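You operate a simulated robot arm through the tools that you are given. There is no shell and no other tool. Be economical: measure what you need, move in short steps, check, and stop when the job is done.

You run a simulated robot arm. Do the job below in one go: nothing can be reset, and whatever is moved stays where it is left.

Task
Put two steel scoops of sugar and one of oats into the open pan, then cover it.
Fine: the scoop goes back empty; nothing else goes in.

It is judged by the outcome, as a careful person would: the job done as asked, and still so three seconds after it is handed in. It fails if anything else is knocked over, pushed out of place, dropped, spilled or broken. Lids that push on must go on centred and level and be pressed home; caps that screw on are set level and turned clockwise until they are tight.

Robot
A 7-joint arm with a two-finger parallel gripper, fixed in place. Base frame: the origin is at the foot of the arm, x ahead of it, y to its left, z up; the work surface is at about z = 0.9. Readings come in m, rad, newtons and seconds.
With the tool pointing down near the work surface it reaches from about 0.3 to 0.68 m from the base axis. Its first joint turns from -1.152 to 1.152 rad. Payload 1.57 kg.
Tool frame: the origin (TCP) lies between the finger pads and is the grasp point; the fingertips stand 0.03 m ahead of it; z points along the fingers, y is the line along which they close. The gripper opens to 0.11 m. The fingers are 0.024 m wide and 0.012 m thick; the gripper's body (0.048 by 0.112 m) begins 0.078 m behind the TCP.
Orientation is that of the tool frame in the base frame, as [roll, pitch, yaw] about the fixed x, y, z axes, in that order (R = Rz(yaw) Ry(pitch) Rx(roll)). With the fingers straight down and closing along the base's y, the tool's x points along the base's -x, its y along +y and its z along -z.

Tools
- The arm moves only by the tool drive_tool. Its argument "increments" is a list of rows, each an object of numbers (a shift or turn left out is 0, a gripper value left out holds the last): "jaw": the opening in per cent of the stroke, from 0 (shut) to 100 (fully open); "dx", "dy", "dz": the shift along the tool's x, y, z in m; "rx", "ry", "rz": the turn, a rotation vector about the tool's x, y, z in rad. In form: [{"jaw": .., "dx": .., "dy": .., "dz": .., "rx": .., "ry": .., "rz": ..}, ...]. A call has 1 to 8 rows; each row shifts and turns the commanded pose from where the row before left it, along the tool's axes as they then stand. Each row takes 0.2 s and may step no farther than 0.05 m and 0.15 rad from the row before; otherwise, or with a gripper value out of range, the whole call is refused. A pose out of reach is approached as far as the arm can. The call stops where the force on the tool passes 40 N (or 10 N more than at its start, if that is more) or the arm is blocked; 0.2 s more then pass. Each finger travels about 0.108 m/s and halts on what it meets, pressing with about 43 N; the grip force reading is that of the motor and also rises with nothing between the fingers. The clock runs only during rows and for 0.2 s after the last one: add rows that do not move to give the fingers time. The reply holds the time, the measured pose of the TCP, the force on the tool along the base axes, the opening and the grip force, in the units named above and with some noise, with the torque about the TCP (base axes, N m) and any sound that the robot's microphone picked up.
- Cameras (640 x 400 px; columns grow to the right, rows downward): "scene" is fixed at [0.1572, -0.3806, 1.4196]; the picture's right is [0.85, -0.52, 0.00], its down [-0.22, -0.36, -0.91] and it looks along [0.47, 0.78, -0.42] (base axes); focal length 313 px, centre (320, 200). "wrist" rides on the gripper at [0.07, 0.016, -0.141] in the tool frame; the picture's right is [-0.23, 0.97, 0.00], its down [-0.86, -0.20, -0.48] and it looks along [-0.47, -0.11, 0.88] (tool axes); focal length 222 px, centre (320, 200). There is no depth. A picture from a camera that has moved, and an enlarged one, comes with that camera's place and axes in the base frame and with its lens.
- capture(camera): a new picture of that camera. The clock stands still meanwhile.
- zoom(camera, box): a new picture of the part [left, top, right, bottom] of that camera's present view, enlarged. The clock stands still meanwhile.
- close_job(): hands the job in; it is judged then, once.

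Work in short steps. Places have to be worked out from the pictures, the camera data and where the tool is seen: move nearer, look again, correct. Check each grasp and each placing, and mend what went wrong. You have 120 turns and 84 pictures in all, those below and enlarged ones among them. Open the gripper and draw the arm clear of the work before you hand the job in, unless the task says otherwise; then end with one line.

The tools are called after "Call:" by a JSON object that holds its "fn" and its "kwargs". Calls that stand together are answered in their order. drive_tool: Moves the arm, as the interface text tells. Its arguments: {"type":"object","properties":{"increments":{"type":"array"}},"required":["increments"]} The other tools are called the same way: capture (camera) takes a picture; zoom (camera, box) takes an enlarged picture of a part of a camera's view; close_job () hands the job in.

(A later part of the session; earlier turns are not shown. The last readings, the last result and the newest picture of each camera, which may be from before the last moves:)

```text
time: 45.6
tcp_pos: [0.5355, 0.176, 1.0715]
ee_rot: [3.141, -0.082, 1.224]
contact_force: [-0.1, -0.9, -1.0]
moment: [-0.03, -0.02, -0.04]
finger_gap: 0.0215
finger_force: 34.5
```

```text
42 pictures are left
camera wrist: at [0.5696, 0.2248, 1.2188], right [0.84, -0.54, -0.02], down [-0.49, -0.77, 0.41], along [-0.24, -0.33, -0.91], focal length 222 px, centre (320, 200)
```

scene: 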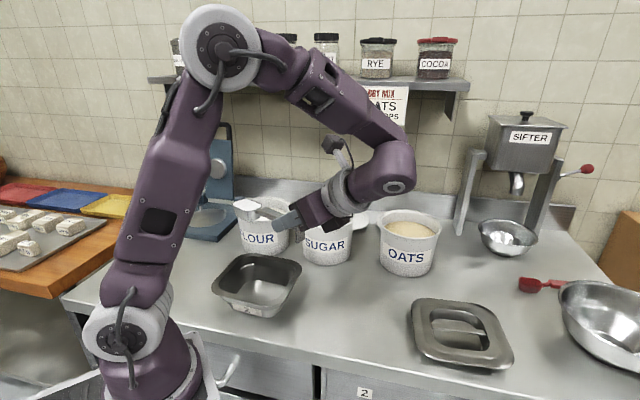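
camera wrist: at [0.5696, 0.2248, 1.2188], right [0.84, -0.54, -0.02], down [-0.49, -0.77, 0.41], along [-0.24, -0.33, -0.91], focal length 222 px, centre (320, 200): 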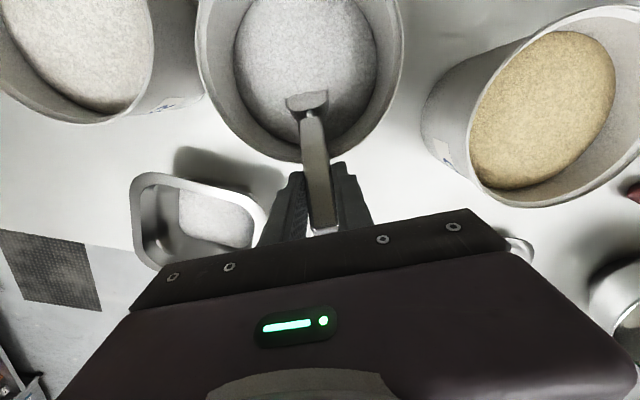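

The surface is slightly lower now; I scoop the same way, about 5 mm deeper.

Call:
{"fn": "drive_tool", "kwargs": {"increments": [{"dx": 0.0237, "dz": 0.011}, {"dx": -0.0124, "dz": 0.0026, "ry": 0.14}, {"dx": -0.01, "dz": -0.0043, "ry": 0.14}, {"dx": -0.0078, "dz": -0.005, "ry": 0.14}, {"dx": -0.0051, "dz": -0.0037, "ry": 0.14}, {"dx": -0.0031, "dz": -0.0032, "ry": 0.15}, {"dx": -0.0001, "dz": -0.0019, "ry": 0.15}, {}]}}

Call:
{"fn": "zoom", "kwargs": {"camera": "wrist", "box": [240, 40, 380, 130]}}

```text
time: 47.4
tcp_pos: [0.5289, 0.1579, 1.0674]
ee_rot: [-3.141, -0.944, 1.222]
contact_force: [0.0, -0.5, -1.4]
moment: [-0.05, 0.01, -0.03]
finger_gap: 0.0213
finger_force: 34.5
```

```text
4.44 times, centred on (310, 85) of wrist
camera zoom: at [0.5189, 0.0825, 1.2072], right [0.87, -0.46, -0.18], down [-0.49, -0.77, -0.41], along [0.05, 0.45, -0.89], focal length 987 px, centre (364, 711)
```

zoom: 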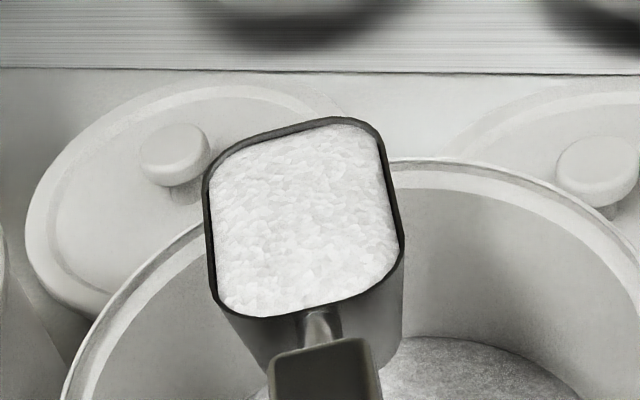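

Full again. Lift, then carry level to the pan the same way.

Call:
{"fn": "drive_tool", "kwargs": {"increments": [{"ry": 0.012, "dx": 0.0245, "dz": -0.0172}, {"dx": 0.0245, "dz": -0.0172}, {"dx": 0.0164, "dz": -0.0115}, {}]}}

Call:
{"fn": "drive_tool", "kwargs": {"increments": [{"dx": -0.0147, "dy": -0.024, "dz": -0.0208, "rx": 0.1144, "rz": -0.0806}, {"dx": -0.0126, "dy": -0.0273, "dz": -0.0178, "rx": 0.1144, "rz": -0.0806}, {"dx": -0.0103, "dy": -0.0301, "dz": -0.0145, "rx": 0.1144, "rz": -0.0806}, {"dx": -0.0077, "dy": -0.0323, "dz": -0.0109, "rx": 0.1144, "rz": -0.0806}, {"dx": -0.0051, "dy": -0.0338, "dz": -0.0072, "rx": 0.1144, "rz": -0.0806}, {}]}}

Call:
{"fn": "capture", "kwargs": {"camera": "wrist"}}

```text
time: 48.4
tcp_pos: [0.5283, 0.158, 1.1468]
ee_rot: [-3.141, -0.953, 1.223]
contact_force: [0.6, 0.2, -0.6]
moment: [-0.07, -0.03, 0.01]
finger_gap: 0.0213
finger_force: 34.2
```

```text
time: 49.8
tcp_pos: [0.3708, 0.0798, 1.1475]
ee_rot: [-3.138, -0.954, 1.922]
contact_force: [0.1, 0.5, -1.2]
moment: [-0.08, -0.02, 0.01]
finger_gap: 0.0216
finger_force: 35.0
```

```text
40 pictures are left
camera wrist: at [0.4125, 0.0147, 1.2863], right [0.96, 0.21, -0.19], down [0.12, -0.9, -0.42], along [-0.26, 0.38, -0.89], focal length 222 px, centre (320, 200)
```

wrist: 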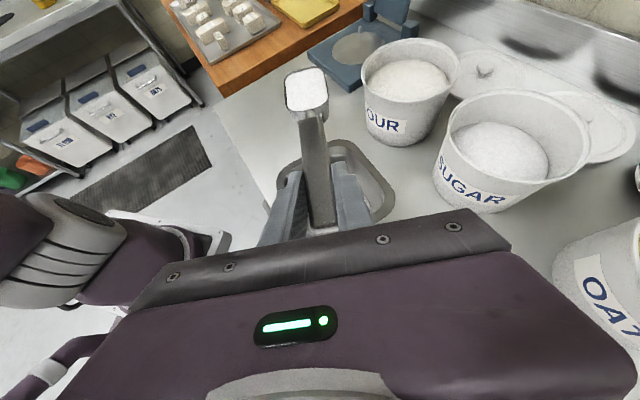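

Same pose as last time. Pour with the same sequence.

Call:
{"fn": "drive_tool", "kwargs": {"increments": [{"dx": -0.0119, "dy": 0.004, "dz": -0.0024, "ry": -0.14}, {"dx": -0.0075, "dy": 0.004, "dz": 0.0118, "ry": -0.14}, {"dx": -0.0013, "dz": 0.0107, "ry": -0.14}, {"dx": 0.0042, "dz": 0.0087, "ry": -0.14}, {"dx": 0.0085, "dz": 0.0051, "ry": -0.14}, {"dx": 0.0119, "dz": 0.001, "ry": -0.14}, {"dx": 0.0134, "dz": -0.0007, "ry": -0.14}, {"dx": 0.0145, "dz": -0.0017, "ry": -0.14}]}}

Call:
{"fn": "drive_tool", "kwargs": {"increments": [{"dx": 0.0152, "dz": -0.0037, "ry": -0.14}, {"dx": 0.0144, "dz": -0.0085, "ry": -0.14}, {"dx": 0.0142, "dz": -0.009, "ry": -0.14}, {"dx": 0.0146, "dz": -0.0085, "ry": -0.14}, {"ry": -0.1}, {}, {}, {}]}}

Call:
{"fn": "drive_tool", "kwargs": {"increments": [{}, {}, {}, {}, {}, {}]}}

Call:
{"fn": "zoom", "kwargs": {"camera": "scene", "box": [210, 210, 310, 320]}}

Call:
{"fn": "zoom", "kwargs": {"camera": "wrist", "box": [200, 0, 400, 130]}}

```text
time: 51.6
tcp_pos: [0.362, 0.1375, 1.1152]
ee_rot: [3.141, 0.168, 1.924]
contact_force: [-0.2, -0.1, -1.0]
moment: [-0.02, -0.03, 0.03]
finger_gap: 0.0215
finger_force: 34.3
```

```text
time: 53.4
tcp_pos: [0.339, 0.1996, 1.1206]
ee_rot: [-3.14, 0.827, 1.925]
contact_force: [0.6, 0.1, -0.7]
moment: [0.02, 0.01, 0.0]
finger_gap: 0.0213
finger_force: 35.2
```

```text
time: 54.8
tcp_pos: [0.3393, 0.1996, 1.12]
ee_rot: [-3.138, 0.825, 1.924]
contact_force: [-0.1, -0.2, -0.5]
moment: [0.02, 0.01, 0.0]
finger_gap: 0.0213
finger_force: 34.8
```

```text
3.64 times, centred on (260, 265) of scene
camera zoom: at [0.1572, -0.3806, 1.4196], right [0.85, -0.52, 0.0], down [-0.22, -0.36, -0.91], along [0.47, 0.78, -0.42], focal length 1137 px, centre (538, -36)
```

zoom: 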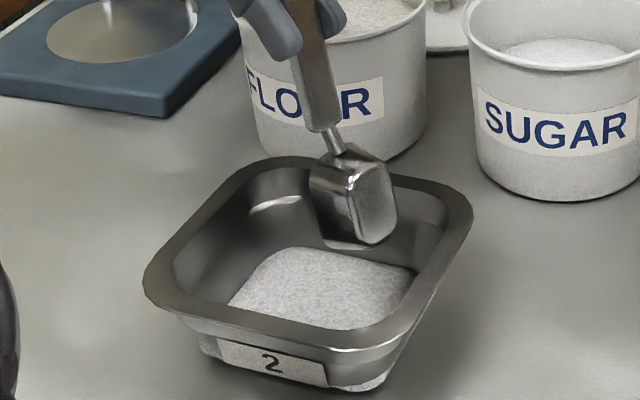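

```text
3.08 times, centred on (300, 65) of wrist
camera zoom: at [0.3015, 0.3458, 1.1658], right [0.97, 0.19, 0.17], down [-0.11, -0.28, 0.95], along [0.23, -0.94, -0.25], focal length 684 px, centre (382, 615)
```

zoom: 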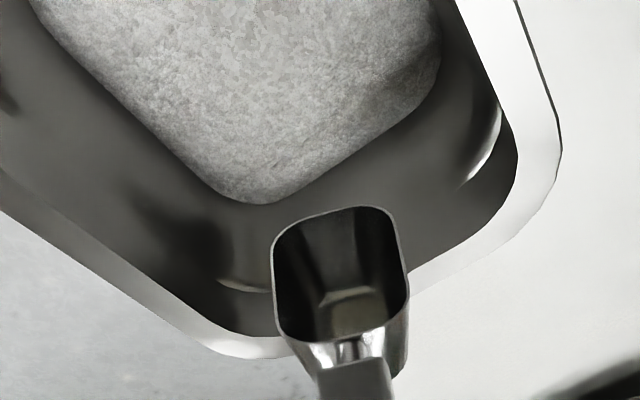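

Second sugar delivered and the scoop is empty. Raise, half-level, and lift before swinging toward the oats with the bowl pointing outward (≈ 15°).

Call:
{"fn": "drive_tool", "kwargs": {"increments": [{"ry": 0.14}, {"ry": 0.14}, {"ry": 0.14}, {"ry": 0.14}, {"ry": 0.14}, {"ry": 0.14}, {"ry": 0.14}, {"ry": 0.14}]}}

Call:
{"fn": "drive_tool", "kwargs": {"increments": [{"ry": 0.14}, {"dx": 0.019, "dz": -0.0408}, {"dx": -0.0151, "dy": 0.0095, "dz": -0.0071, "rx": -0.0587, "rz": 0.126}, {"dx": -0.0138, "dy": 0.0117, "dz": -0.0064, "rx": -0.0587, "rz": 0.126}, {"dx": -0.0122, "dy": 0.0137, "dz": -0.0057, "rx": -0.0587, "rz": 0.126}, {"dx": -0.0103, "dy": 0.0155, "dz": -0.0048, "rx": -0.0587, "rz": 0.126}, {"dx": -0.0083, "dy": 0.0169, "dz": -0.0039, "rx": -0.0587, "rz": 0.126}, {"dx": -0.0062, "dy": 0.018, "dz": -0.0029, "rx": -0.0587, "rz": 0.126}]}}

Call:
{"fn": "drive_tool", "kwargs": {"increments": [{"dx": -0.0038, "dy": 0.0188, "dz": -0.0018, "rx": -0.0587, "rz": 0.126}, {"dx": -0.0014, "dy": 0.0192, "dz": -0.0007, "rx": -0.0587, "rz": 0.126}, {"dx": 0.001, "dy": 0.0192, "dz": 0.0005, "rx": -0.0587, "rz": 0.126}, {"dx": 0.0034, "dy": 0.0189, "dz": 0.0016, "rx": -0.0587, "rz": 0.126}, {"dx": 0.0057, "dy": 0.0182, "dz": 0.0027, "rx": -0.0587, "rz": 0.126}, {"dx": 0.008, "dy": 0.0171, "dz": 0.0037, "rx": -0.0587, "rz": 0.126}, {}]}}

Call:
{"fn": "capture", "kwargs": {"camera": "wrist"}}

Call:
{"fn": "capture", "kwargs": {"camera": "scene"}}

```text
time: 56.6
tcp_pos: [0.3389, 0.1987, 1.121]
ee_rot: [-3.141, -0.296, 1.92]
contact_force: [0.5, -0.1, -0.3]
moment: [-0.01, 0.01, -0.03]
finger_gap: 0.0211
finger_force: 34.7
```

```text
time: 58.4
tcp_pos: [0.4281, 0.1254, 1.1672]
ee_rot: [3.141, -0.433, 1.086]
contact_force: [-0.1, -0.2, -1.9]
moment: [-0.02, 0.0, 0.0]
finger_gap: 0.0213
finger_force: 33.9
```

```text
time: 60.0
tcp_pos: [0.5151, 0.0508, 1.1656]
ee_rot: [3.141, -0.435, 0.253]
contact_force: [-0.1, -0.2, -1.0]
moment: [0.0, 0.03, -0.02]
finger_gap: 0.0214
finger_force: 34.1
```

```text
37 pictures are left
camera wrist: at [0.5219, 0.0356, 1.3238], right [0.04, -0.99, -0.1], down [-1.0, -0.05, 0.07], along [-0.08, 0.09, -0.99], focal length 222 px, centre (320, 200)
```

wrist: 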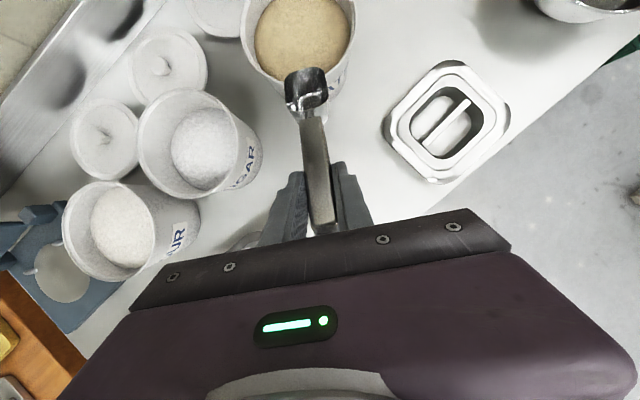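

```text
36 pictures are left
```

scene: 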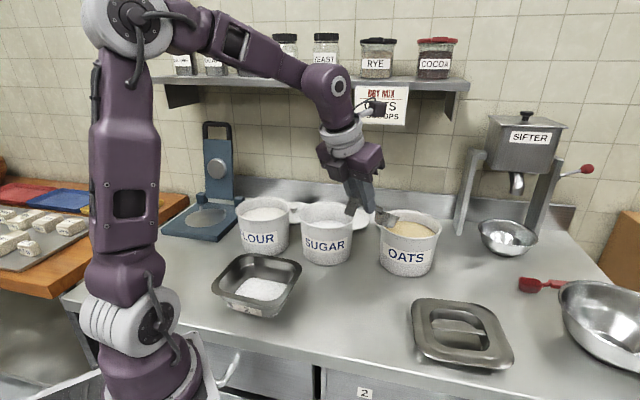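

Oats centre ≈ (0.726, 0.106), scoop aligned with it. Move forward over it and dip further.

Call:
{"fn": "drive_tool", "kwargs": {"increments": [{"dx": 0.0369, "dz": 0.0172}, {"dx": 0.0369, "dz": 0.0172}, {"dx": 0.0258, "dz": 0.0403}, {"ry": -0.14}, {"ry": -0.14}, {}]}}

Call:
{"fn": "capture", "kwargs": {"camera": "wrist"}}

Call:
{"fn": "zoom", "kwargs": {"camera": "scene", "box": [320, 140, 480, 280]}}

```text
time: 61.4
tcp_pos: [0.6346, 0.0822, 1.1387]
ee_rot: [-3.142, -0.153, 0.255]
contact_force: [-0.4, 0.8, -1.7]
moment: [0.02, 0.04, 0.01]
finger_gap: 0.0215
finger_force: 35.1
```

```text
35 pictures are left
camera wrist: at [0.6837, 0.0767, 1.2908], right [0.03, -1.0, -0.03], down [-0.94, -0.04, 0.34], along [-0.34, 0.02, -0.94], focal length 222 px, centre (320, 200)
```

wrist: 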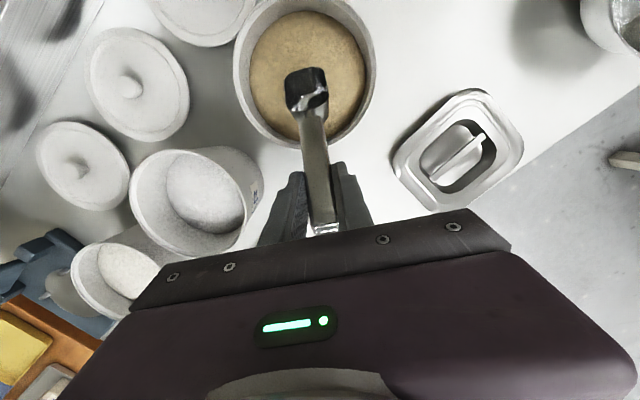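

```text
2.86 times, centred on (400, 210) of scene
camera zoom: at [0.1572, -0.3806, 1.4196], right [0.85, -0.52, 0.0], down [-0.22, -0.36, -0.91], along [0.47, 0.78, -0.42], focal length 894 px, centre (91, 171)
```

zoom: 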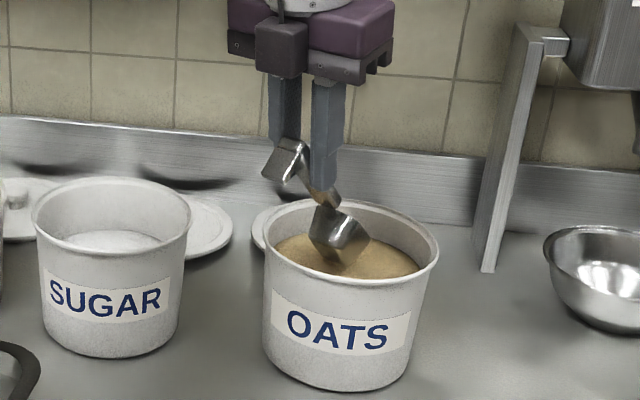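

Aligned. Lowering into the oats.

Call:
{"fn": "drive_tool", "kwargs": {"increments": [{"dx": -0.003, "dz": 0.0193}, {"dx": -0.003, "dz": 0.0193}, {"dx": -0.003, "dz": 0.0193}, {"dx": -0.0024, "dz": 0.015}, {}]}}

Call:
{"fn": "capture", "kwargs": {"camera": "wrist"}}

Call:
{"fn": "zoom", "kwargs": {"camera": "scene", "box": [340, 160, 460, 280]}}

```text
time: 62.6
tcp_pos: [0.635, 0.0806, 1.0665]
ee_rot: [-3.141, -0.156, 0.256]
contact_force: [2.3, 0.6, 4.4]
moment: [0.13, -0.17, -0.04]
finger_gap: 0.0214
finger_force: 34.8
```

```text
33 pictures are left
camera wrist: at [0.6823, 0.0759, 1.2179], right [0.03, -1.0, -0.03], down [-0.94, -0.04, 0.34], along [-0.34, 0.02, -0.94], focal length 222 px, centre (320, 200)
```

wrist: 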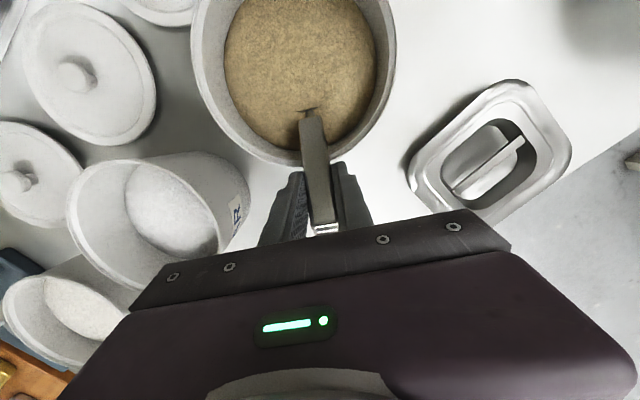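

```text
3.33 times, centred on (400, 220) of scene
camera zoom: at [0.1572, -0.3806, 1.4196], right [0.85, -0.52, 0.0], down [-0.22, -0.36, -0.91], along [0.47, 0.78, -0.42], focal length 1042 px, centre (53, 133)
```

zoom: 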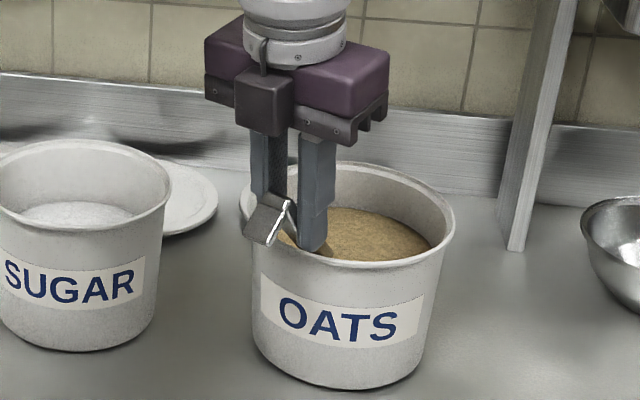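

The bowl is buried, but a light 4 N contact suggests the handle just touches the rim. I ease up a few mm, push forward and roll level as before.

Call:
{"fn": "drive_tool", "kwargs": {"increments": [{"dx": 0.0005, "dz": -0.0035}, {"dx": 0.0219, "dz": 0.0024}, {"dx": -0.0118, "dz": 0.0026, "ry": 0.14}, {"dx": -0.0093, "dz": -0.0017, "ry": 0.14}, {"dx": -0.0071, "dz": -0.0021, "ry": 0.14}, {"dx": -0.0047, "dz": -0.0019, "ry": 0.14}, {"dx": -0.0032, "dz": -0.0008, "ry": 0.14}, {"dx": 0.0019, "dz": -0.0025, "ry": 0.1}]}}

Call:
{"fn": "capture", "kwargs": {"camera": "wrist"}}

Call:
{"fn": "zoom", "kwargs": {"camera": "wrist", "box": [240, 40, 380, 130]}}

```text
time: 64.4
tcp_pos: [0.6197, 0.0754, 1.0585]
ee_rot: [3.139, -0.952, 0.256]
contact_force: [-0.9, -0.2, 0.3]
moment: [-0.02, 0.08, 0.05]
finger_gap: 0.0216
finger_force: 35.3
out of reach, approached as far as the arm can: row 7
```

```text
31 pictures are left
camera wrist: at [0.5502, 0.0412, 1.1984], right [0.12, -0.98, -0.18], down [-0.91, -0.03, -0.42], along [0.4, 0.21, -0.89], focal length 222 px, centre (320, 200)
```

wrist: 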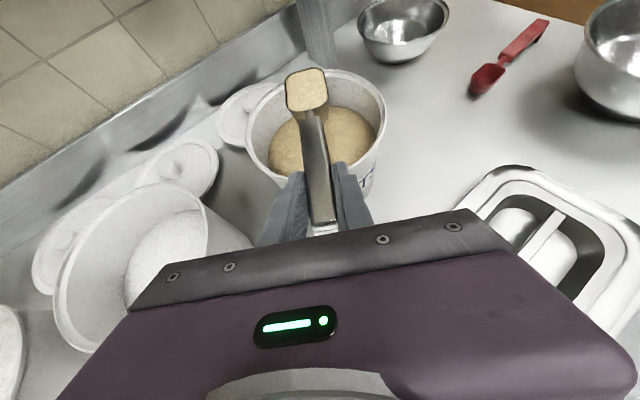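

```text
4.44 times, centred on (310, 85) of wrist
camera zoom: at [0.5502, 0.0412, 1.1984], right [0.12, -0.98, -0.18], down [-0.91, -0.03, -0.42], along [0.4, 0.21, -0.89], focal length 987 px, centre (364, 711)
```

zoom: 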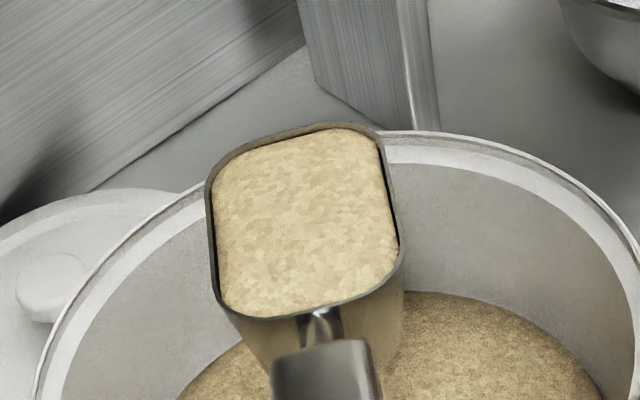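

Full of oats and level. I lift straight up in small steps to clear the rim.

Call:
{"fn": "drive_tool", "kwargs": {"increments": [{"dx": 0.0163, "dz": -0.0116}, {"dx": 0.0163, "dz": -0.0116}]}}

```text
time: 65.0
tcp_pos: [0.621, 0.0794, 1.0996]
ee_rot: [3.141, -0.953, 0.255]
contact_force: [-0.2, 0.1, -2.1]
moment: [-0.04, 0.1, 0.0]
finger_gap: 0.0211
finger_force: 35.1
```

Clear. Lift a bit more and retract toward the base, level.

Call:
{"fn": "drive_tool", "kwargs": {"increments": [{"dx": 0.0163, "dz": -0.0116}, {"dx": 0.0163, "dz": -0.0116}, {"dx": -0.021, "dy": -0.0095, "dz": -0.0296}, {"dx": -0.021, "dy": -0.0095, "dz": -0.0296}, {"dx": -0.021, "dy": -0.0095, "dz": -0.0296}, {"dx": -0.021, "dy": -0.0095, "dz": -0.0296}, {}]}}

```text
time: 66.6
tcp_pos: [0.4822, 0.0786, 1.1383]
ee_rot: [3.118, -0.946, 0.271]
contact_force: [-0.2, 0.2, -0.3]
moment: [-0.01, 0.07, -0.04]
finger_gap: 0.0216
finger_force: 34.3
out of reach, approached as far as the arm can: row 6
```

Nearly at the near-side limit with this heading, so now I swing the heading toward the pan (also trimming a slight roll).

Call:
{"fn": "drive_tool", "kwargs": {"increments": [{"rx": 0.1253, "rz": -0.0805}, {"rx": 0.1253, "rz": -0.0805}, {"rx": 0.1133, "rz": -0.0805}, {"rx": 0.1133, "rz": -0.0805}, {"rx": 0.1133, "rz": -0.0805}, {"rx": 0.1133, "rz": -0.0805}, {"rx": 0.1133, "rz": -0.0805}, {"rx": 0.1133, "rz": -0.0805}]}}

Call:
{"fn": "capture", "kwargs": {"camera": "wrist"}}

```text
time: 68.4
tcp_pos: [0.4277, 0.0845, 1.1672]
ee_rot: [3.068, -0.963, 0.725]
contact_force: [0.4, 0.0, -1.2]
moment: [-0.07, 0.06, -0.01]
finger_gap: 0.0215
finger_force: 35.0
out of reach, approached as far as the arm can: row 1, 2, 3, 4, 5, 6, 7, 8
```

```text
29 pictures are left
camera wrist: at [0.3729, 0.0286, 1.3072], right [0.5, -0.85, -0.14], down [-0.81, -0.4, -0.44], along [0.31, 0.34, -0.89], focal length 222 px, centre (320, 200)
```

wrist: 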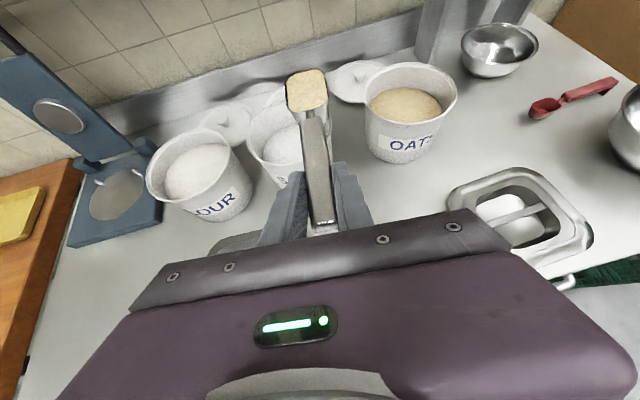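

The hand got too close to the base. I move outward again to regain room, removing the small roll on the way.

Call:
{"fn": "drive_tool", "kwargs": {"increments": [{"dx": 0.009, "dy": 0.0273, "dz": 0.013}, {"dx": 0.009, "dy": 0.0273, "dz": 0.013, "rx": 0.035}, {"dx": 0.009, "dy": 0.0273, "dz": 0.013, "rx": 0.038}, {}]}}

```text
time: 69.4
tcp_pos: [0.4269, 0.0872, 1.1723]
ee_rot: [3.077, -0.963, 0.725]
contact_force: [0.6, 1.1, -0.8]
moment: [-0.03, 0.07, -0.01]
finger_gap: 0.0214
finger_force: 34.5
out of reach, approached as far as the arm can: row 1, 2, 3
```

Still stuck at some joint limit; I look at the arm's posture.

Call:
{"fn": "capture", "kwargs": {"camera": "scene"}}

```text
28 pictures are left
```

scene: 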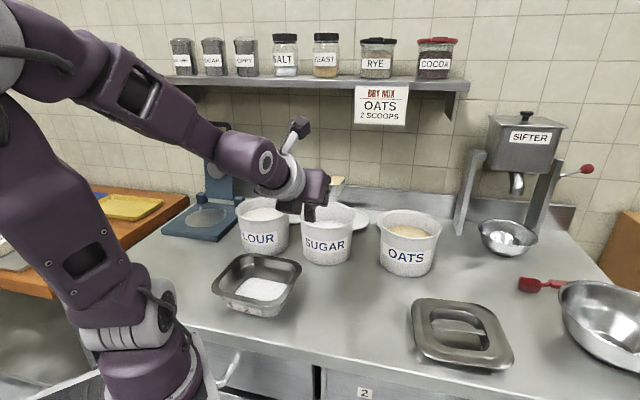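

The upper arm is leaning far back, folded. I try moving purely outward along the handle and slightly down.

Call:
{"fn": "drive_tool", "kwargs": {"increments": [{"dx": 0.009, "dz": 0.022}, {"dx": 0.009, "dz": 0.022}, {}]}}

```text
time: 70.2
tcp_pos: [0.4347, 0.1216, 1.17]
ee_rot: [3.071, -0.962, 0.726]
contact_force: [0.4, -0.5, -0.3]
moment: [-0.04, 0.06, -0.03]
finger_gap: 0.0214
finger_force: 34.4
out of reach, approached as far as the arm can: row 1, 2
```

That helped. I keep heading toward the known good pose near the sugar (0.53, 0.16, heading 70°), moving outward and turning together.

Call:
{"fn": "drive_tool", "kwargs": {"increments": [{"dx": 0.0171, "dy": 0.0, "dz": 0.0246}, {"dx": 0.0171, "dy": 0.0, "dz": 0.0246}, {"dx": 0.0171, "dy": 0.012, "dz": 0.0246, "rx": 0.03}, {}]}}

```text
time: 71.2
tcp_pos: [0.4589, 0.1892, 1.195]
ee_rot: [3.098, -0.958, 0.727]
contact_force: [0.0, 0.4, -0.8]
moment: [-0.06, 0.08, -0.01]
finger_gap: 0.0216
finger_force: 34.8
out of reach, approached as far as the arm can: row 1, 2, 3
```

I test whether turning the heading is free now.

Call:
{"fn": "drive_tool", "kwargs": {"increments": [{"rx": 0.0815, "rz": -0.0579}, {"rx": 0.0815, "rz": -0.0579}, {"rx": 0.0815, "rz": -0.0579}, {}]}}

Call:
{"fn": "capture", "kwargs": {"camera": "scene"}}

```text
time: 72.2
tcp_pos: [0.3815, 0.2107, 1.1829]
ee_rot: [3.096, -0.952, 0.929]
contact_force: [-0.1, 0.3, -0.7]
moment: [-0.07, 0.06, 0.0]
finger_gap: 0.0215
finger_force: 34.4
out of reach, approached as far as the arm can: row 1, 2, 3
```

```text
27 pictures are left
```

scene: 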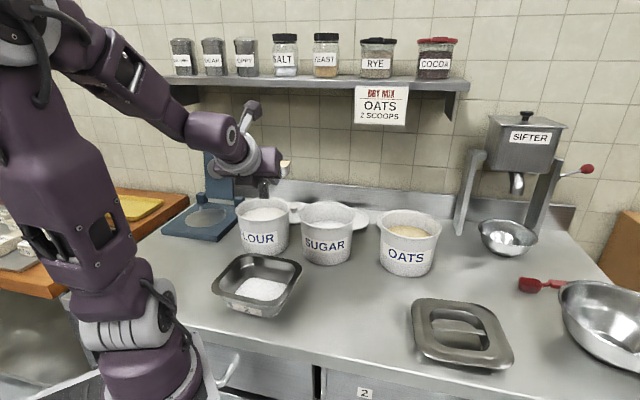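

The hand and forearm are nearly straight in line, which blocks turning. I undo some heading so that the scoop points radially, and then go outward along that line to where the wrist can bend.

Call:
{"fn": "drive_tool", "kwargs": {"increments": [{"rx": -0.0815, "rz": 0.058}, {"rx": -0.0815, "rz": 0.058}, {"rx": -0.0815, "rz": 0.058}, {"rx": -0.0815, "rz": 0.058}, {}]}}

Call:
{"fn": "drive_tool", "kwargs": {"increments": [{"dx": 0.0115, "dz": 0.0164}, {"dx": 0.0115, "dz": 0.0164}, {}]}}

```text
time: 73.4
tcp_pos: [0.3824, 0.2103, 1.1845]
ee_rot: [3.099, -0.963, 0.523]
contact_force: [0.1, 0.0, -1.7]
moment: [-0.04, 0.05, -0.01]
finger_gap: 0.0213
finger_force: 35.1
```

```text
time: 74.2
tcp_pos: [0.4174, 0.2292, 1.1832]
ee_rot: [3.097, -0.963, 0.527]
contact_force: [0.0, -1.4, -0.4]
moment: [-0.06, 0.07, 0.0]
finger_gap: 0.0213
finger_force: 34.9
```

Free again. I move outward and to the right, toward (0.57, 0.16), with a slight descent.

Call:
{"fn": "drive_tool", "kwargs": {"increments": [{"dx": 0.0062, "dy": 0.0273, "dz": 0.0194, "rx": 0.009}, {"dx": 0.0062, "dy": 0.0273, "dz": 0.0194, "rx": 0.009}, {"dx": 0.0062, "dy": 0.0273, "dz": 0.0194, "rx": 0.009}, {"dx": 0.0062, "dy": 0.0273, "dz": 0.0194, "rx": 0.009}, {"dx": 0.0062, "dy": 0.0273, "dz": 0.0194, "rx": 0.009}, {}]}}

Call:
{"fn": "capture", "kwargs": {"camera": "wrist"}}

```text
time: 75.6
tcp_pos: [0.5465, 0.1678, 1.1703]
ee_rot: [-3.14, -0.963, 0.525]
contact_force: [-0.4, -0.4, -0.8]
moment: [-0.01, 0.03, -0.01]
finger_gap: 0.0214
finger_force: 34.5
out of reach, approached as far as the arm can: row 3, 4
```

```text
26 pictures are left
camera wrist: at [0.4869, 0.1137, 1.3098], right [0.38, -0.91, -0.19], down [-0.86, -0.27, -0.43], along [0.34, 0.32, -0.88], focal length 222 px, centre (320, 200)
```

wrist: 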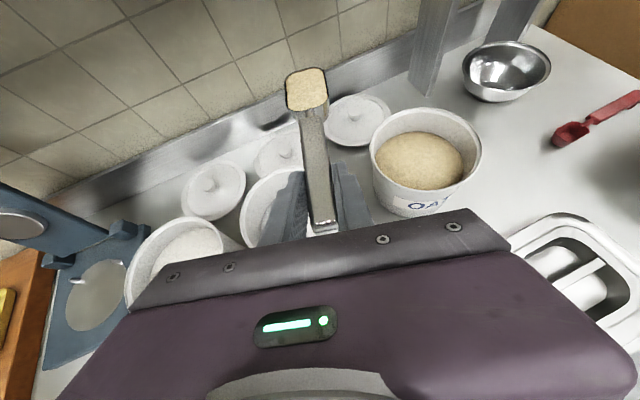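

Level, full, and with room. Now I try turning the heading here in small steps.

Call:
{"fn": "drive_tool", "kwargs": {"increments": [{"rx": 0.0821, "rz": -0.0571}, {"rx": 0.0821, "rz": -0.0571}, {"rx": 0.0821, "rz": -0.0571}, {}]}}

```text
time: 76.6
tcp_pos: [0.5458, 0.1672, 1.1695]
ee_rot: [-3.139, -0.964, 0.827]
contact_force: [-0.1, -0.3, -1.6]
moment: [-0.05, 0.04, 0.02]
finger_gap: 0.021
finger_force: 34.3
```

Turning works here. Complete to 70° and go to the known good pose.

Call:
{"fn": "drive_tool", "kwargs": {"increments": [{"rx": 0.1083, "rz": -0.0753}, {"rx": 0.1083, "rz": -0.0753}, {"rx": 0.1083, "rz": -0.0753}, {"dx": -0.0269, "dy": -0.0114, "dz": 0.0034}, {}]}}

```text
time: 77.8
tcp_pos: [0.529, 0.1601, 1.147]
ee_rot: [-3.138, -0.963, 1.222]
contact_force: [0.0, -0.1, -0.6]
moment: [-0.08, 0.03, 0.02]
finger_gap: 0.0216
finger_force: 34.8
```

Back on the known path. I carry it to the pan as before.

Call:
{"fn": "drive_tool", "kwargs": {"increments": [{"dx": -0.0147, "dy": -0.024, "dz": -0.0208, "rx": 0.1144, "rz": -0.0806}, {"dx": -0.0126, "dy": -0.0273, "dz": -0.0178, "rx": 0.1144, "rz": -0.0806}, {"dx": -0.0103, "dy": -0.0301, "dz": -0.0145, "rx": 0.1144, "rz": -0.0806}, {"dx": -0.0077, "dy": -0.0323, "dz": -0.0109, "rx": 0.1144, "rz": -0.0806}, {"dx": -0.0051, "dy": -0.0338, "dz": -0.0072, "rx": 0.1144, "rz": -0.0806}, {}]}}

Call:
{"fn": "capture", "kwargs": {"camera": "wrist"}}

```text
time: 79.2
tcp_pos: [0.3728, 0.0811, 1.1452]
ee_rot: [3.134, -0.965, 1.93]
contact_force: [-0.2, -0.4, -1.9]
moment: [-0.03, 0.0, -0.06]
finger_gap: 0.0215
finger_force: 34.4
```

```text
25 pictures are left
camera wrist: at [0.4132, 0.0135, 1.2841], right [0.96, 0.22, -0.18], down [0.12, -0.9, -0.43], along [-0.26, 0.39, -0.88], focal length 222 px, centre (320, 200)
```

wrist: 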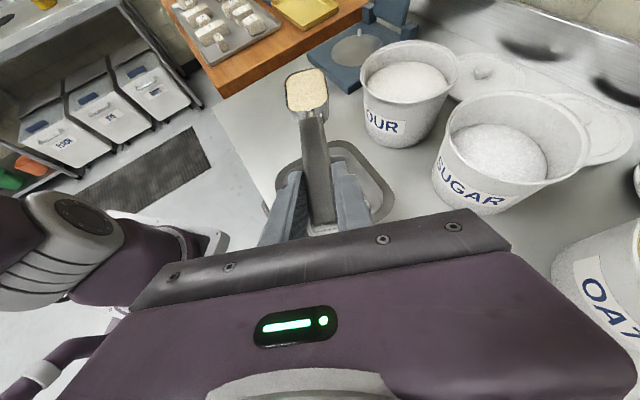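

Full scoop of oats over the pan. Pour with the same sequence.

Call:
{"fn": "drive_tool", "kwargs": {"increments": [{"dx": -0.0119, "dy": 0.003, "dz": -0.0024, "ry": -0.14}, {"dx": -0.0075, "dy": 0.003, "dz": 0.0118, "ry": -0.14}, {"dx": -0.0013, "dz": 0.0107, "ry": -0.14}, {"dx": 0.0042, "dz": 0.0087, "ry": -0.14}, {"dx": 0.0085, "dz": 0.0051, "ry": -0.14}, {"dx": 0.0119, "dz": 0.001, "ry": -0.14}, {"dx": 0.0134, "dz": -0.0007, "ry": -0.14}, {"dx": 0.0145, "dz": -0.0017, "ry": -0.14}]}}

Call:
{"fn": "drive_tool", "kwargs": {"increments": [{"dx": 0.0152, "dz": -0.0037, "ry": -0.14}, {"dx": 0.0144, "dz": -0.0085, "ry": -0.14}, {"dx": 0.0142, "dz": -0.009, "ry": -0.14}, {"dx": 0.0146, "dz": -0.0085, "ry": -0.14}, {"ry": -0.1}, {}, {}, {}]}}

Call:
{"fn": "drive_tool", "kwargs": {"increments": [{}, {}, {}, {}, {}, {}]}}

Call:
{"fn": "zoom", "kwargs": {"camera": "scene", "box": [210, 210, 310, 320]}}

Call:
{"fn": "zoom", "kwargs": {"camera": "wrist", "box": [200, 0, 400, 130]}}

```text
time: 81.0
tcp_pos: [0.3602, 0.1391, 1.1124]
ee_rot: [3.137, 0.161, 1.923]
contact_force: [-0.4, 1.2, -1.2]
moment: [-0.03, 0.02, 0.04]
finger_gap: 0.0214
finger_force: 34.6
```

```text
time: 82.8
tcp_pos: [0.3372, 0.1999, 1.1204]
ee_rot: [3.137, 0.819, 1.917]
contact_force: [0.4, -0.3, 0.3]
moment: [0.06, 0.0, -0.02]
finger_gap: 0.0211
finger_force: 34.2
```

```text
time: 84.2
tcp_pos: [0.3378, 0.199, 1.1199]
ee_rot: [3.137, 0.818, 1.917]
contact_force: [0.1, 0.7, -1.4]
moment: [0.04, 0.0, 0.02]
finger_gap: 0.0213
finger_force: 34.3
```

```text
3.64 times, centred on (260, 265) of scene
camera zoom: at [0.1572, -0.3806, 1.4196], right [0.85, -0.52, 0.0], down [-0.22, -0.36, -0.91], along [0.47, 0.78, -0.42], focal length 1137 px, centre (538, -36)
```

zoom: 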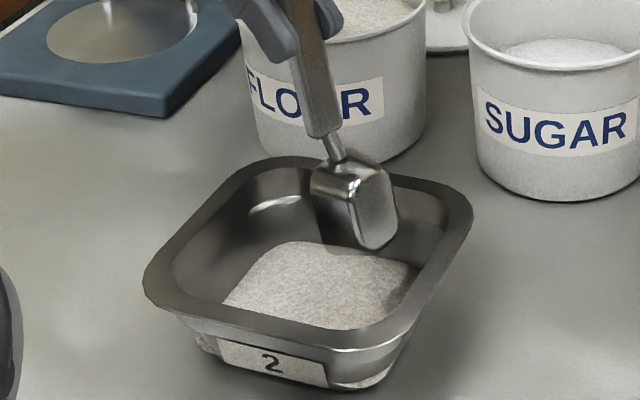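

```text
3.08 times, centred on (300, 65) of wrist
camera zoom: at [0.2997, 0.3454, 1.1665], right [0.97, 0.19, 0.17], down [-0.11, -0.29, 0.95], along [0.23, -0.94, -0.26], focal length 684 px, centre (382, 615)
```

zoom: 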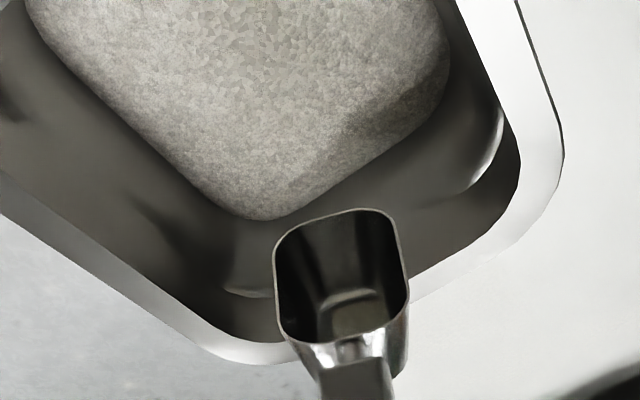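

Three scoops are in and the scoop is empty. Now I level it and bring it back toward its home spot.

Call:
{"fn": "drive_tool", "kwargs": {"increments": [{"ry": 0.145}, {"ry": 0.145}, {"ry": 0.145}, {"ry": 0.145}, {"ry": 0.145}, {"ry": 0.145}, {"ry": 0.145}, {"ry": 0.145}]}}

Call:
{"fn": "drive_tool", "kwargs": {"increments": [{"ry": 0.145}, {"ry": 0.145}, {"ry": 0.145}, {"ry": 0.145}, {"ry": 0.034}, {}]}}

Call:
{"fn": "drive_tool", "kwargs": {"increments": [{"dx": -0.022, "dy": 0.0138, "dz": -0.0312}, {"dx": -0.022, "dy": 0.0138, "dz": -0.0312}, {"dx": -0.022, "dy": 0.0138, "dz": -0.0312}, {"dx": -0.022, "dy": 0.0138, "dz": -0.0312}, {"dx": -0.022, "dy": 0.0138, "dz": -0.0312}, {}]}}

```text
time: 86.0
tcp_pos: [0.3374, 0.2003, 1.1206]
ee_rot: [3.135, -0.345, 1.922]
contact_force: [0.0, 0.9, -0.6]
moment: [-0.02, -0.04, 0.02]
finger_gap: 0.0213
finger_force: 34.6
```

```text
time: 87.4
tcp_pos: [0.3356, 0.2005, 1.1203]
ee_rot: [3.133, -0.959, 1.93]
contact_force: [-0.6, 0.7, -0.7]
moment: [-0.01, -0.02, 0.0]
finger_gap: 0.0212
finger_force: 34.7
```

```text
time: 88.8
tcp_pos: [0.4653, 0.0443, 1.1184]
ee_rot: [3.135, -0.958, 1.927]
contact_force: [-0.9, 0.0, 0.3]
moment: [-0.03, -0.01, -0.03]
finger_gap: 0.0212
finger_force: 34.4
```

Continue toward home, lowering to about 1.01, then turn to the home heading.

Call:
{"fn": "drive_tool", "kwargs": {"increments": [{"dx": -0.0436, "dy": 0.01, "dz": -0.0012}, {"dx": -0.0436, "dy": 0.01, "dz": -0.0012}, {"dx": -0.0436, "dy": 0.01, "dz": -0.0012}, {"rx": 0.1146, "rz": -0.0792}, {"rx": 0.1146, "rz": -0.0792}, {"rx": 0.1146, "rz": -0.0792}, {}]}}

Call:
{"fn": "capture", "kwargs": {"camera": "wrist"}}

```text
time: 90.4
tcp_pos: [0.5224, -0.0188, 1.0153]
ee_rot: [3.14, -0.957, 2.271]
contact_force: [1.3, -0.6, -1.2]
moment: [-0.03, -0.01, -0.03]
finger_gap: 0.0212
finger_force: 35.0
out of reach, approached as far as the arm can: row 6
```

```text
22 pictures are left
camera wrist: at [0.5835, -0.0663, 1.1544], right [0.83, 0.53, -0.18], down [0.42, -0.8, -0.42], along [-0.37, 0.27, -0.89], focal length 222 px, centre (320, 200)
```

wrist: 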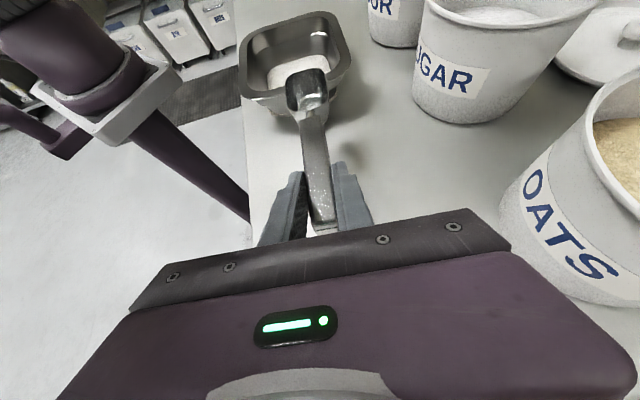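

Lower part way, finish the heading, then set it down.

Call:
{"fn": "drive_tool", "kwargs": {"increments": [{"dx": -0.0327, "dz": 0.023}, {"rx": 0.0564, "rz": -0.0397}, {"dx": -0.0163, "dz": 0.0115, "dy": -0.002}, {"dx": -0.0098, "dz": 0.0069}, {"dx": -0.0033, "dz": 0.0023}, {}]}}

Call:
{"fn": "zoom", "kwargs": {"camera": "scene", "box": [280, 200, 440, 350]}}

```text
time: 91.8
tcp_pos: [0.5221, -0.0202, 0.9412]
ee_rot: [3.136, -0.956, 2.343]
contact_force: [1.3, -2.2, 28.0]
moment: [0.07, 0.1, 0.02]
finger_gap: 0.0213
finger_force: 33.4
```

```text
2.67 times, centred on (360, 275) of scene
camera zoom: at [0.1567, -0.3806, 1.4196], right [0.85, -0.52, 0.0], down [-0.22, -0.36, -0.91], along [0.47, 0.78, -0.42], focal length 834 px, centre (213, 0)
```

zoom: 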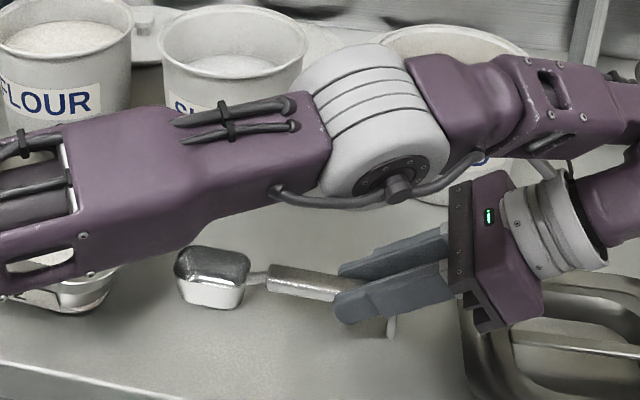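

Contact at 28 N: it is resting on the table. I relieve the press slightly, open, and look.

Call:
{"fn": "drive_tool", "kwargs": {"increments": [{"dx": 0.0016, "dz": -0.0011}, {"jaw": 15}, {"jaw": 42}, {}]}}

Call:
{"fn": "capture", "kwargs": {"camera": "wrist"}}

```text
time: 92.8
tcp_pos: [0.5218, -0.02, 0.9421]
ee_rot: [3.14, -0.956, 2.341]
contact_force: [0.5, 0.4, -0.1]
moment: [-0.01, -0.04, 0.0]
finger_gap: 0.0462
finger_force: 0.0
```

```text
20 pictures are left
camera wrist: at [0.5849, -0.0634, 1.0809], right [0.79, 0.58, -0.19], down [0.47, -0.77, -0.42], along [-0.39, 0.25, -0.89], focal length 222 px, centre (320, 200)
```

wrist: 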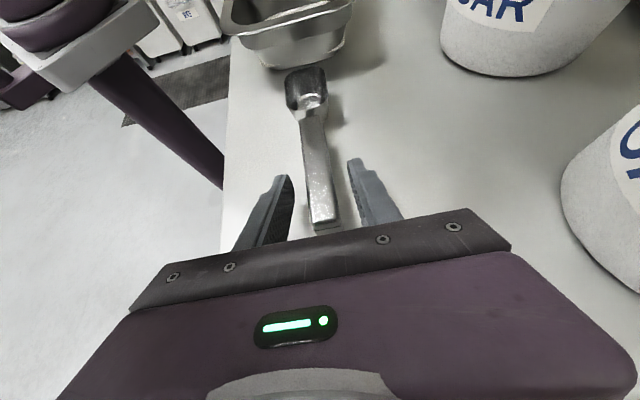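

The scoop rests at its home spot. I straighten the hand in place (fingers stay beside the handle), then lift off.

Call:
{"fn": "drive_tool", "kwargs": {"increments": [{"ry": -0.137}, {"ry": -0.137}, {"ry": -0.137}, {"ry": -0.137}, {"ry": -0.137}, {"ry": -0.137}, {"ry": -0.134}, {}]}}

Call:
{"fn": "drive_tool", "kwargs": {"increments": [{"dz": -0.04}, {"dz": -0.04}, {"dz": -0.04}, {"dz": -0.04}, {}]}}

Call:
{"fn": "capture", "kwargs": {"camera": "scene"}}

Call:
{"fn": "capture", "kwargs": {"camera": "wrist"}}

```text
time: 94.6
tcp_pos: [0.5216, -0.0204, 0.9414]
ee_rot: [3.14, 0.001, 2.339]
contact_force: [-0.5, 0.4, 0.8]
moment: [0.02, -0.03, -0.01]
finger_gap: 0.0462
finger_force: 0.1
```

```text
time: 95.8
tcp_pos: [0.5242, -0.018, 1.1013]
ee_rot: [3.14, 0.0, 2.338]
contact_force: [-0.9, -0.5, -0.9]
moment: [0.02, -0.01, 0.0]
finger_gap: 0.0462
finger_force: 0.0
```

```text
19 pictures are left
```

scene: 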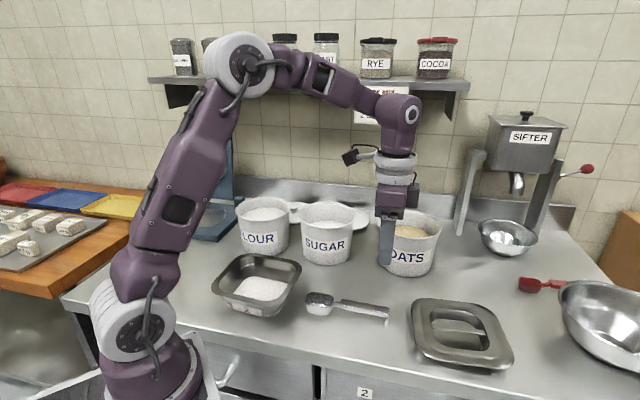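

```text
18 pictures are left
camera wrist: at [0.486, 0.0413, 1.243], right [0.86, 0.51, 0.0], down [0.45, -0.75, 0.48], along [0.25, -0.41, -0.88], focal length 222 px, centre (320, 200)
```

wrist: 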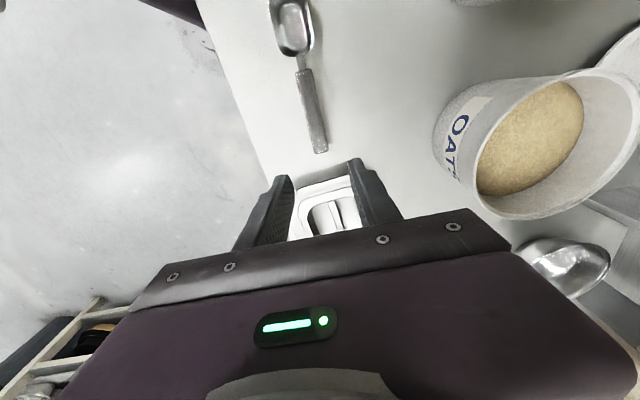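

The scoop is back at home, empty. Before fetching the lid I look straight down on the pan to measure its pose.

Call:
{"fn": "drive_tool", "kwargs": {"increments": [{"dx": 0.0414, "dy": 0.0027}, {"dx": 0.0414, "dy": 0.0027}, {"dx": 0.0414, "dy": 0.0027}, {"dx": 0.0414, "dy": 0.0027}, {"dx": 0.0414, "dy": 0.0027}, {}]}}

Call:
{"fn": "zoom", "kwargs": {"camera": "wrist", "box": [200, 0, 440, 180]}}

```text
time: 97.2
tcp_pos: [0.3891, 0.1393, 1.1011]
ee_rot: [3.141, 0.001, 2.34]
contact_force: [0.6, 0.6, 0.5]
moment: [0.0, 0.0, 0.02]
finger_gap: 0.0464
finger_force: 0.0
```

```text
2.22 times, centred on (320, 90) of wrist
camera zoom: at [0.3503, 0.1997, 1.2434], right [0.86, 0.51, 0.0], down [0.45, -0.75, 0.48], along [0.25, -0.41, -0.88], focal length 494 px, centre (320, 444)
```

zoom: 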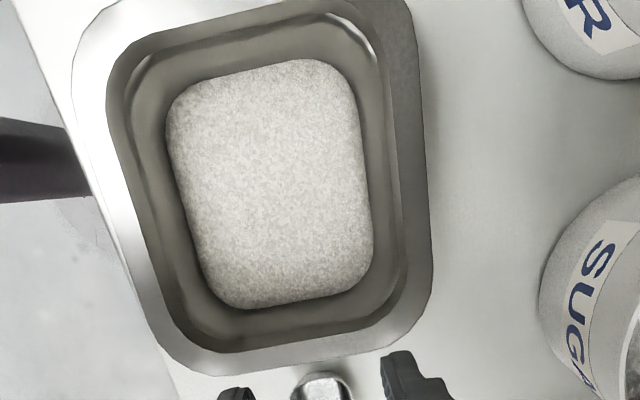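

From this view and the scene edges, the pan's rim is at z ≈ 0.967, centre ≈ (0.333, 0.178), long side along −48°. The lid is ≈ 0.167 × 0.161 with its bar along ≈ −41°. I go toward the lid with the jaws open.

Call:
{"fn": "drive_tool", "kwargs": {"increments": [{"dx": -0.0455, "dy": -0.0021, "jaw": 100}, {"dx": -0.0455, "dy": -0.0021}, {"dx": -0.0455, "dy": -0.0021}, {"dx": -0.0455, "dy": -0.0021}, {"dx": -0.0455, "dy": -0.0021}, {"dx": -0.0455, "dy": -0.0021}, {"dx": -0.0455, "dy": -0.0021}, {"rz": -0.086}]}}

Call:
{"fn": "zoom", "kwargs": {"camera": "wrist", "box": [200, 60, 440, 240]}}

```text
time: 99.0
tcp_pos: [0.599, -0.1017, 1.1013]
ee_rot: [3.14, 0.0, 2.426]
contact_force: [-0.2, 0.3, -0.8]
moment: [-0.03, 0.0, 0.01]
finger_gap: 0.1102
finger_force: 0.1
```

```text
2.22 times, centred on (320, 150) of wrist
camera zoom: at [0.5558, -0.0442, 1.2437], right [0.81, 0.59, 0.0], down [0.51, -0.71, 0.48], along [0.28, -0.39, -0.88], focal length 494 px, centre (320, 311)
```

zoom: 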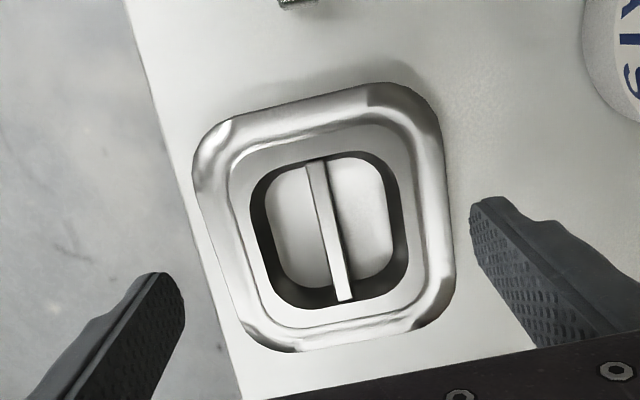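

The lid centre and bar midpoint come out at ≈ (0.630, −0.135), bar along −42°. I move above it, narrow the jaws to fit into the recess, and lower part way.

Call:
{"fn": "drive_tool", "kwargs": {"increments": [{"dx": -0.0453, "dy": -0.0048, "rz": 0.023, "jaw": 50}, {"dz": 0.04}, {"dz": 0.04}, {"dz": 0.02}, {}, {}]}}

Call:
{"fn": "zoom", "kwargs": {"camera": "scene", "box": [390, 220, 530, 370]}}

Call:
{"fn": "zoom", "kwargs": {"camera": "wrist", "box": [200, 60, 440, 240]}}

```text
time: 100.4
tcp_pos: [0.6288, -0.1348, 1.001]
ee_rot: [3.141, 0.001, 2.404]
contact_force: [0.3, -0.1, 0.2]
moment: [0.0, 0.02, -0.01]
finger_gap: 0.055
finger_force: 0.1
```

```text
2.67 times, centred on (460, 295) of scene
camera zoom: at [0.1572, -0.3806, 1.4196], right [0.85, -0.52, 0.0], down [-0.22, -0.36, -0.91], along [0.47, 0.78, -0.42], focal length 834 px, centre (-53, -53)
```

zoom: 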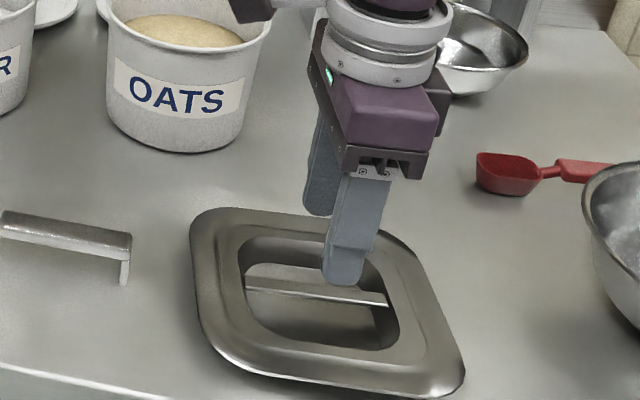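

```text
2.22 times, centred on (320, 150) of wrist
camera zoom: at [0.5876, -0.0763, 1.1432], right [0.82, 0.57, 0.0], down [0.5, -0.72, 0.48], along [0.27, -0.39, -0.88], focal length 494 px, centre (320, 311)
```

zoom: 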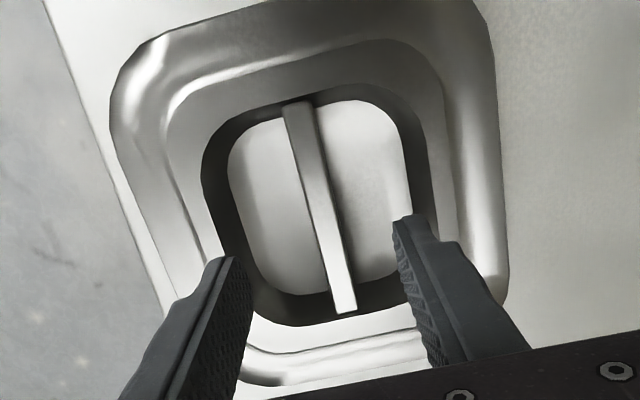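

Fingers straddle the bar symmetrically within the recess. Descend to z ≈ 0.940, then close.

Call:
{"fn": "drive_tool", "kwargs": {"increments": [{"dz": 0.03}, {"dz": 0.02}, {"dz": 0.011}, {}]}}

Call:
{"fn": "zoom", "kwargs": {"camera": "scene", "box": [390, 220, 530, 370]}}

```text
time: 101.4
tcp_pos: [0.6282, -0.1359, 0.9399]
ee_rot: [3.138, -0.001, 2.402]
contact_force: [-0.2, 0.0, 0.5]
moment: [-0.01, 0.04, -0.04]
finger_gap: 0.055
finger_force: 0.0
```

```text
2.67 times, centred on (460, 295) of scene
camera zoom: at [0.1572, -0.3806, 1.4196], right [0.85, -0.52, 0.0], down [-0.22, -0.36, -0.91], along [0.47, 0.78, -0.42], focal length 834 px, centre (-53, -53)
```

zoom: 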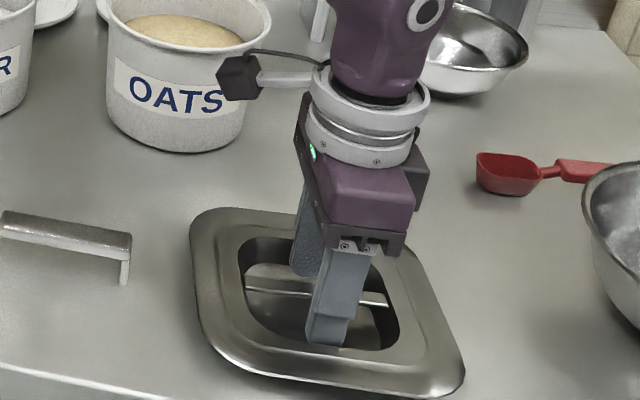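

The fingertips reach below the bar without touching. Close.

Call:
{"fn": "drive_tool", "kwargs": {"increments": [{"dz": 0.003, "jaw": 0}, {}, {}, {}, {}]}}

Call:
{"fn": "drive_tool", "kwargs": {"increments": [{"dz": -0.01}, {"dz": -0.02}, {"dz": -0.03}, {"dz": -0.04}, {}]}}

Call:
{"fn": "capture", "kwargs": {"camera": "scene"}}

```text
time: 102.6
tcp_pos: [0.6305, -0.1346, 0.9378]
ee_rot: [3.141, 0.001, 2.404]
contact_force: [1.2, 0.5, 10.6]
moment: [0.07, 0.04, 0.22]
finger_gap: 0.0123
finger_force: 29.3
```

```text
time: 103.8
tcp_pos: [0.6295, -0.1334, 1.039]
ee_rot: [3.14, 0.0, 2.401]
contact_force: [-0.3, -0.7, -1.0]
moment: [0.02, 0.0, -0.03]
finger_gap: 0.0125
finger_force: 29.9
```

```text
12 pictures are left
```

scene: 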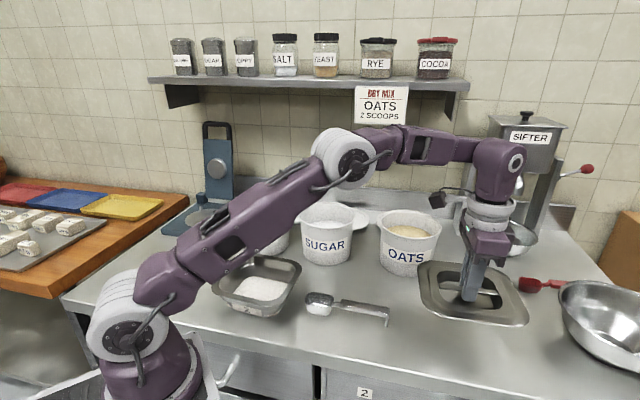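

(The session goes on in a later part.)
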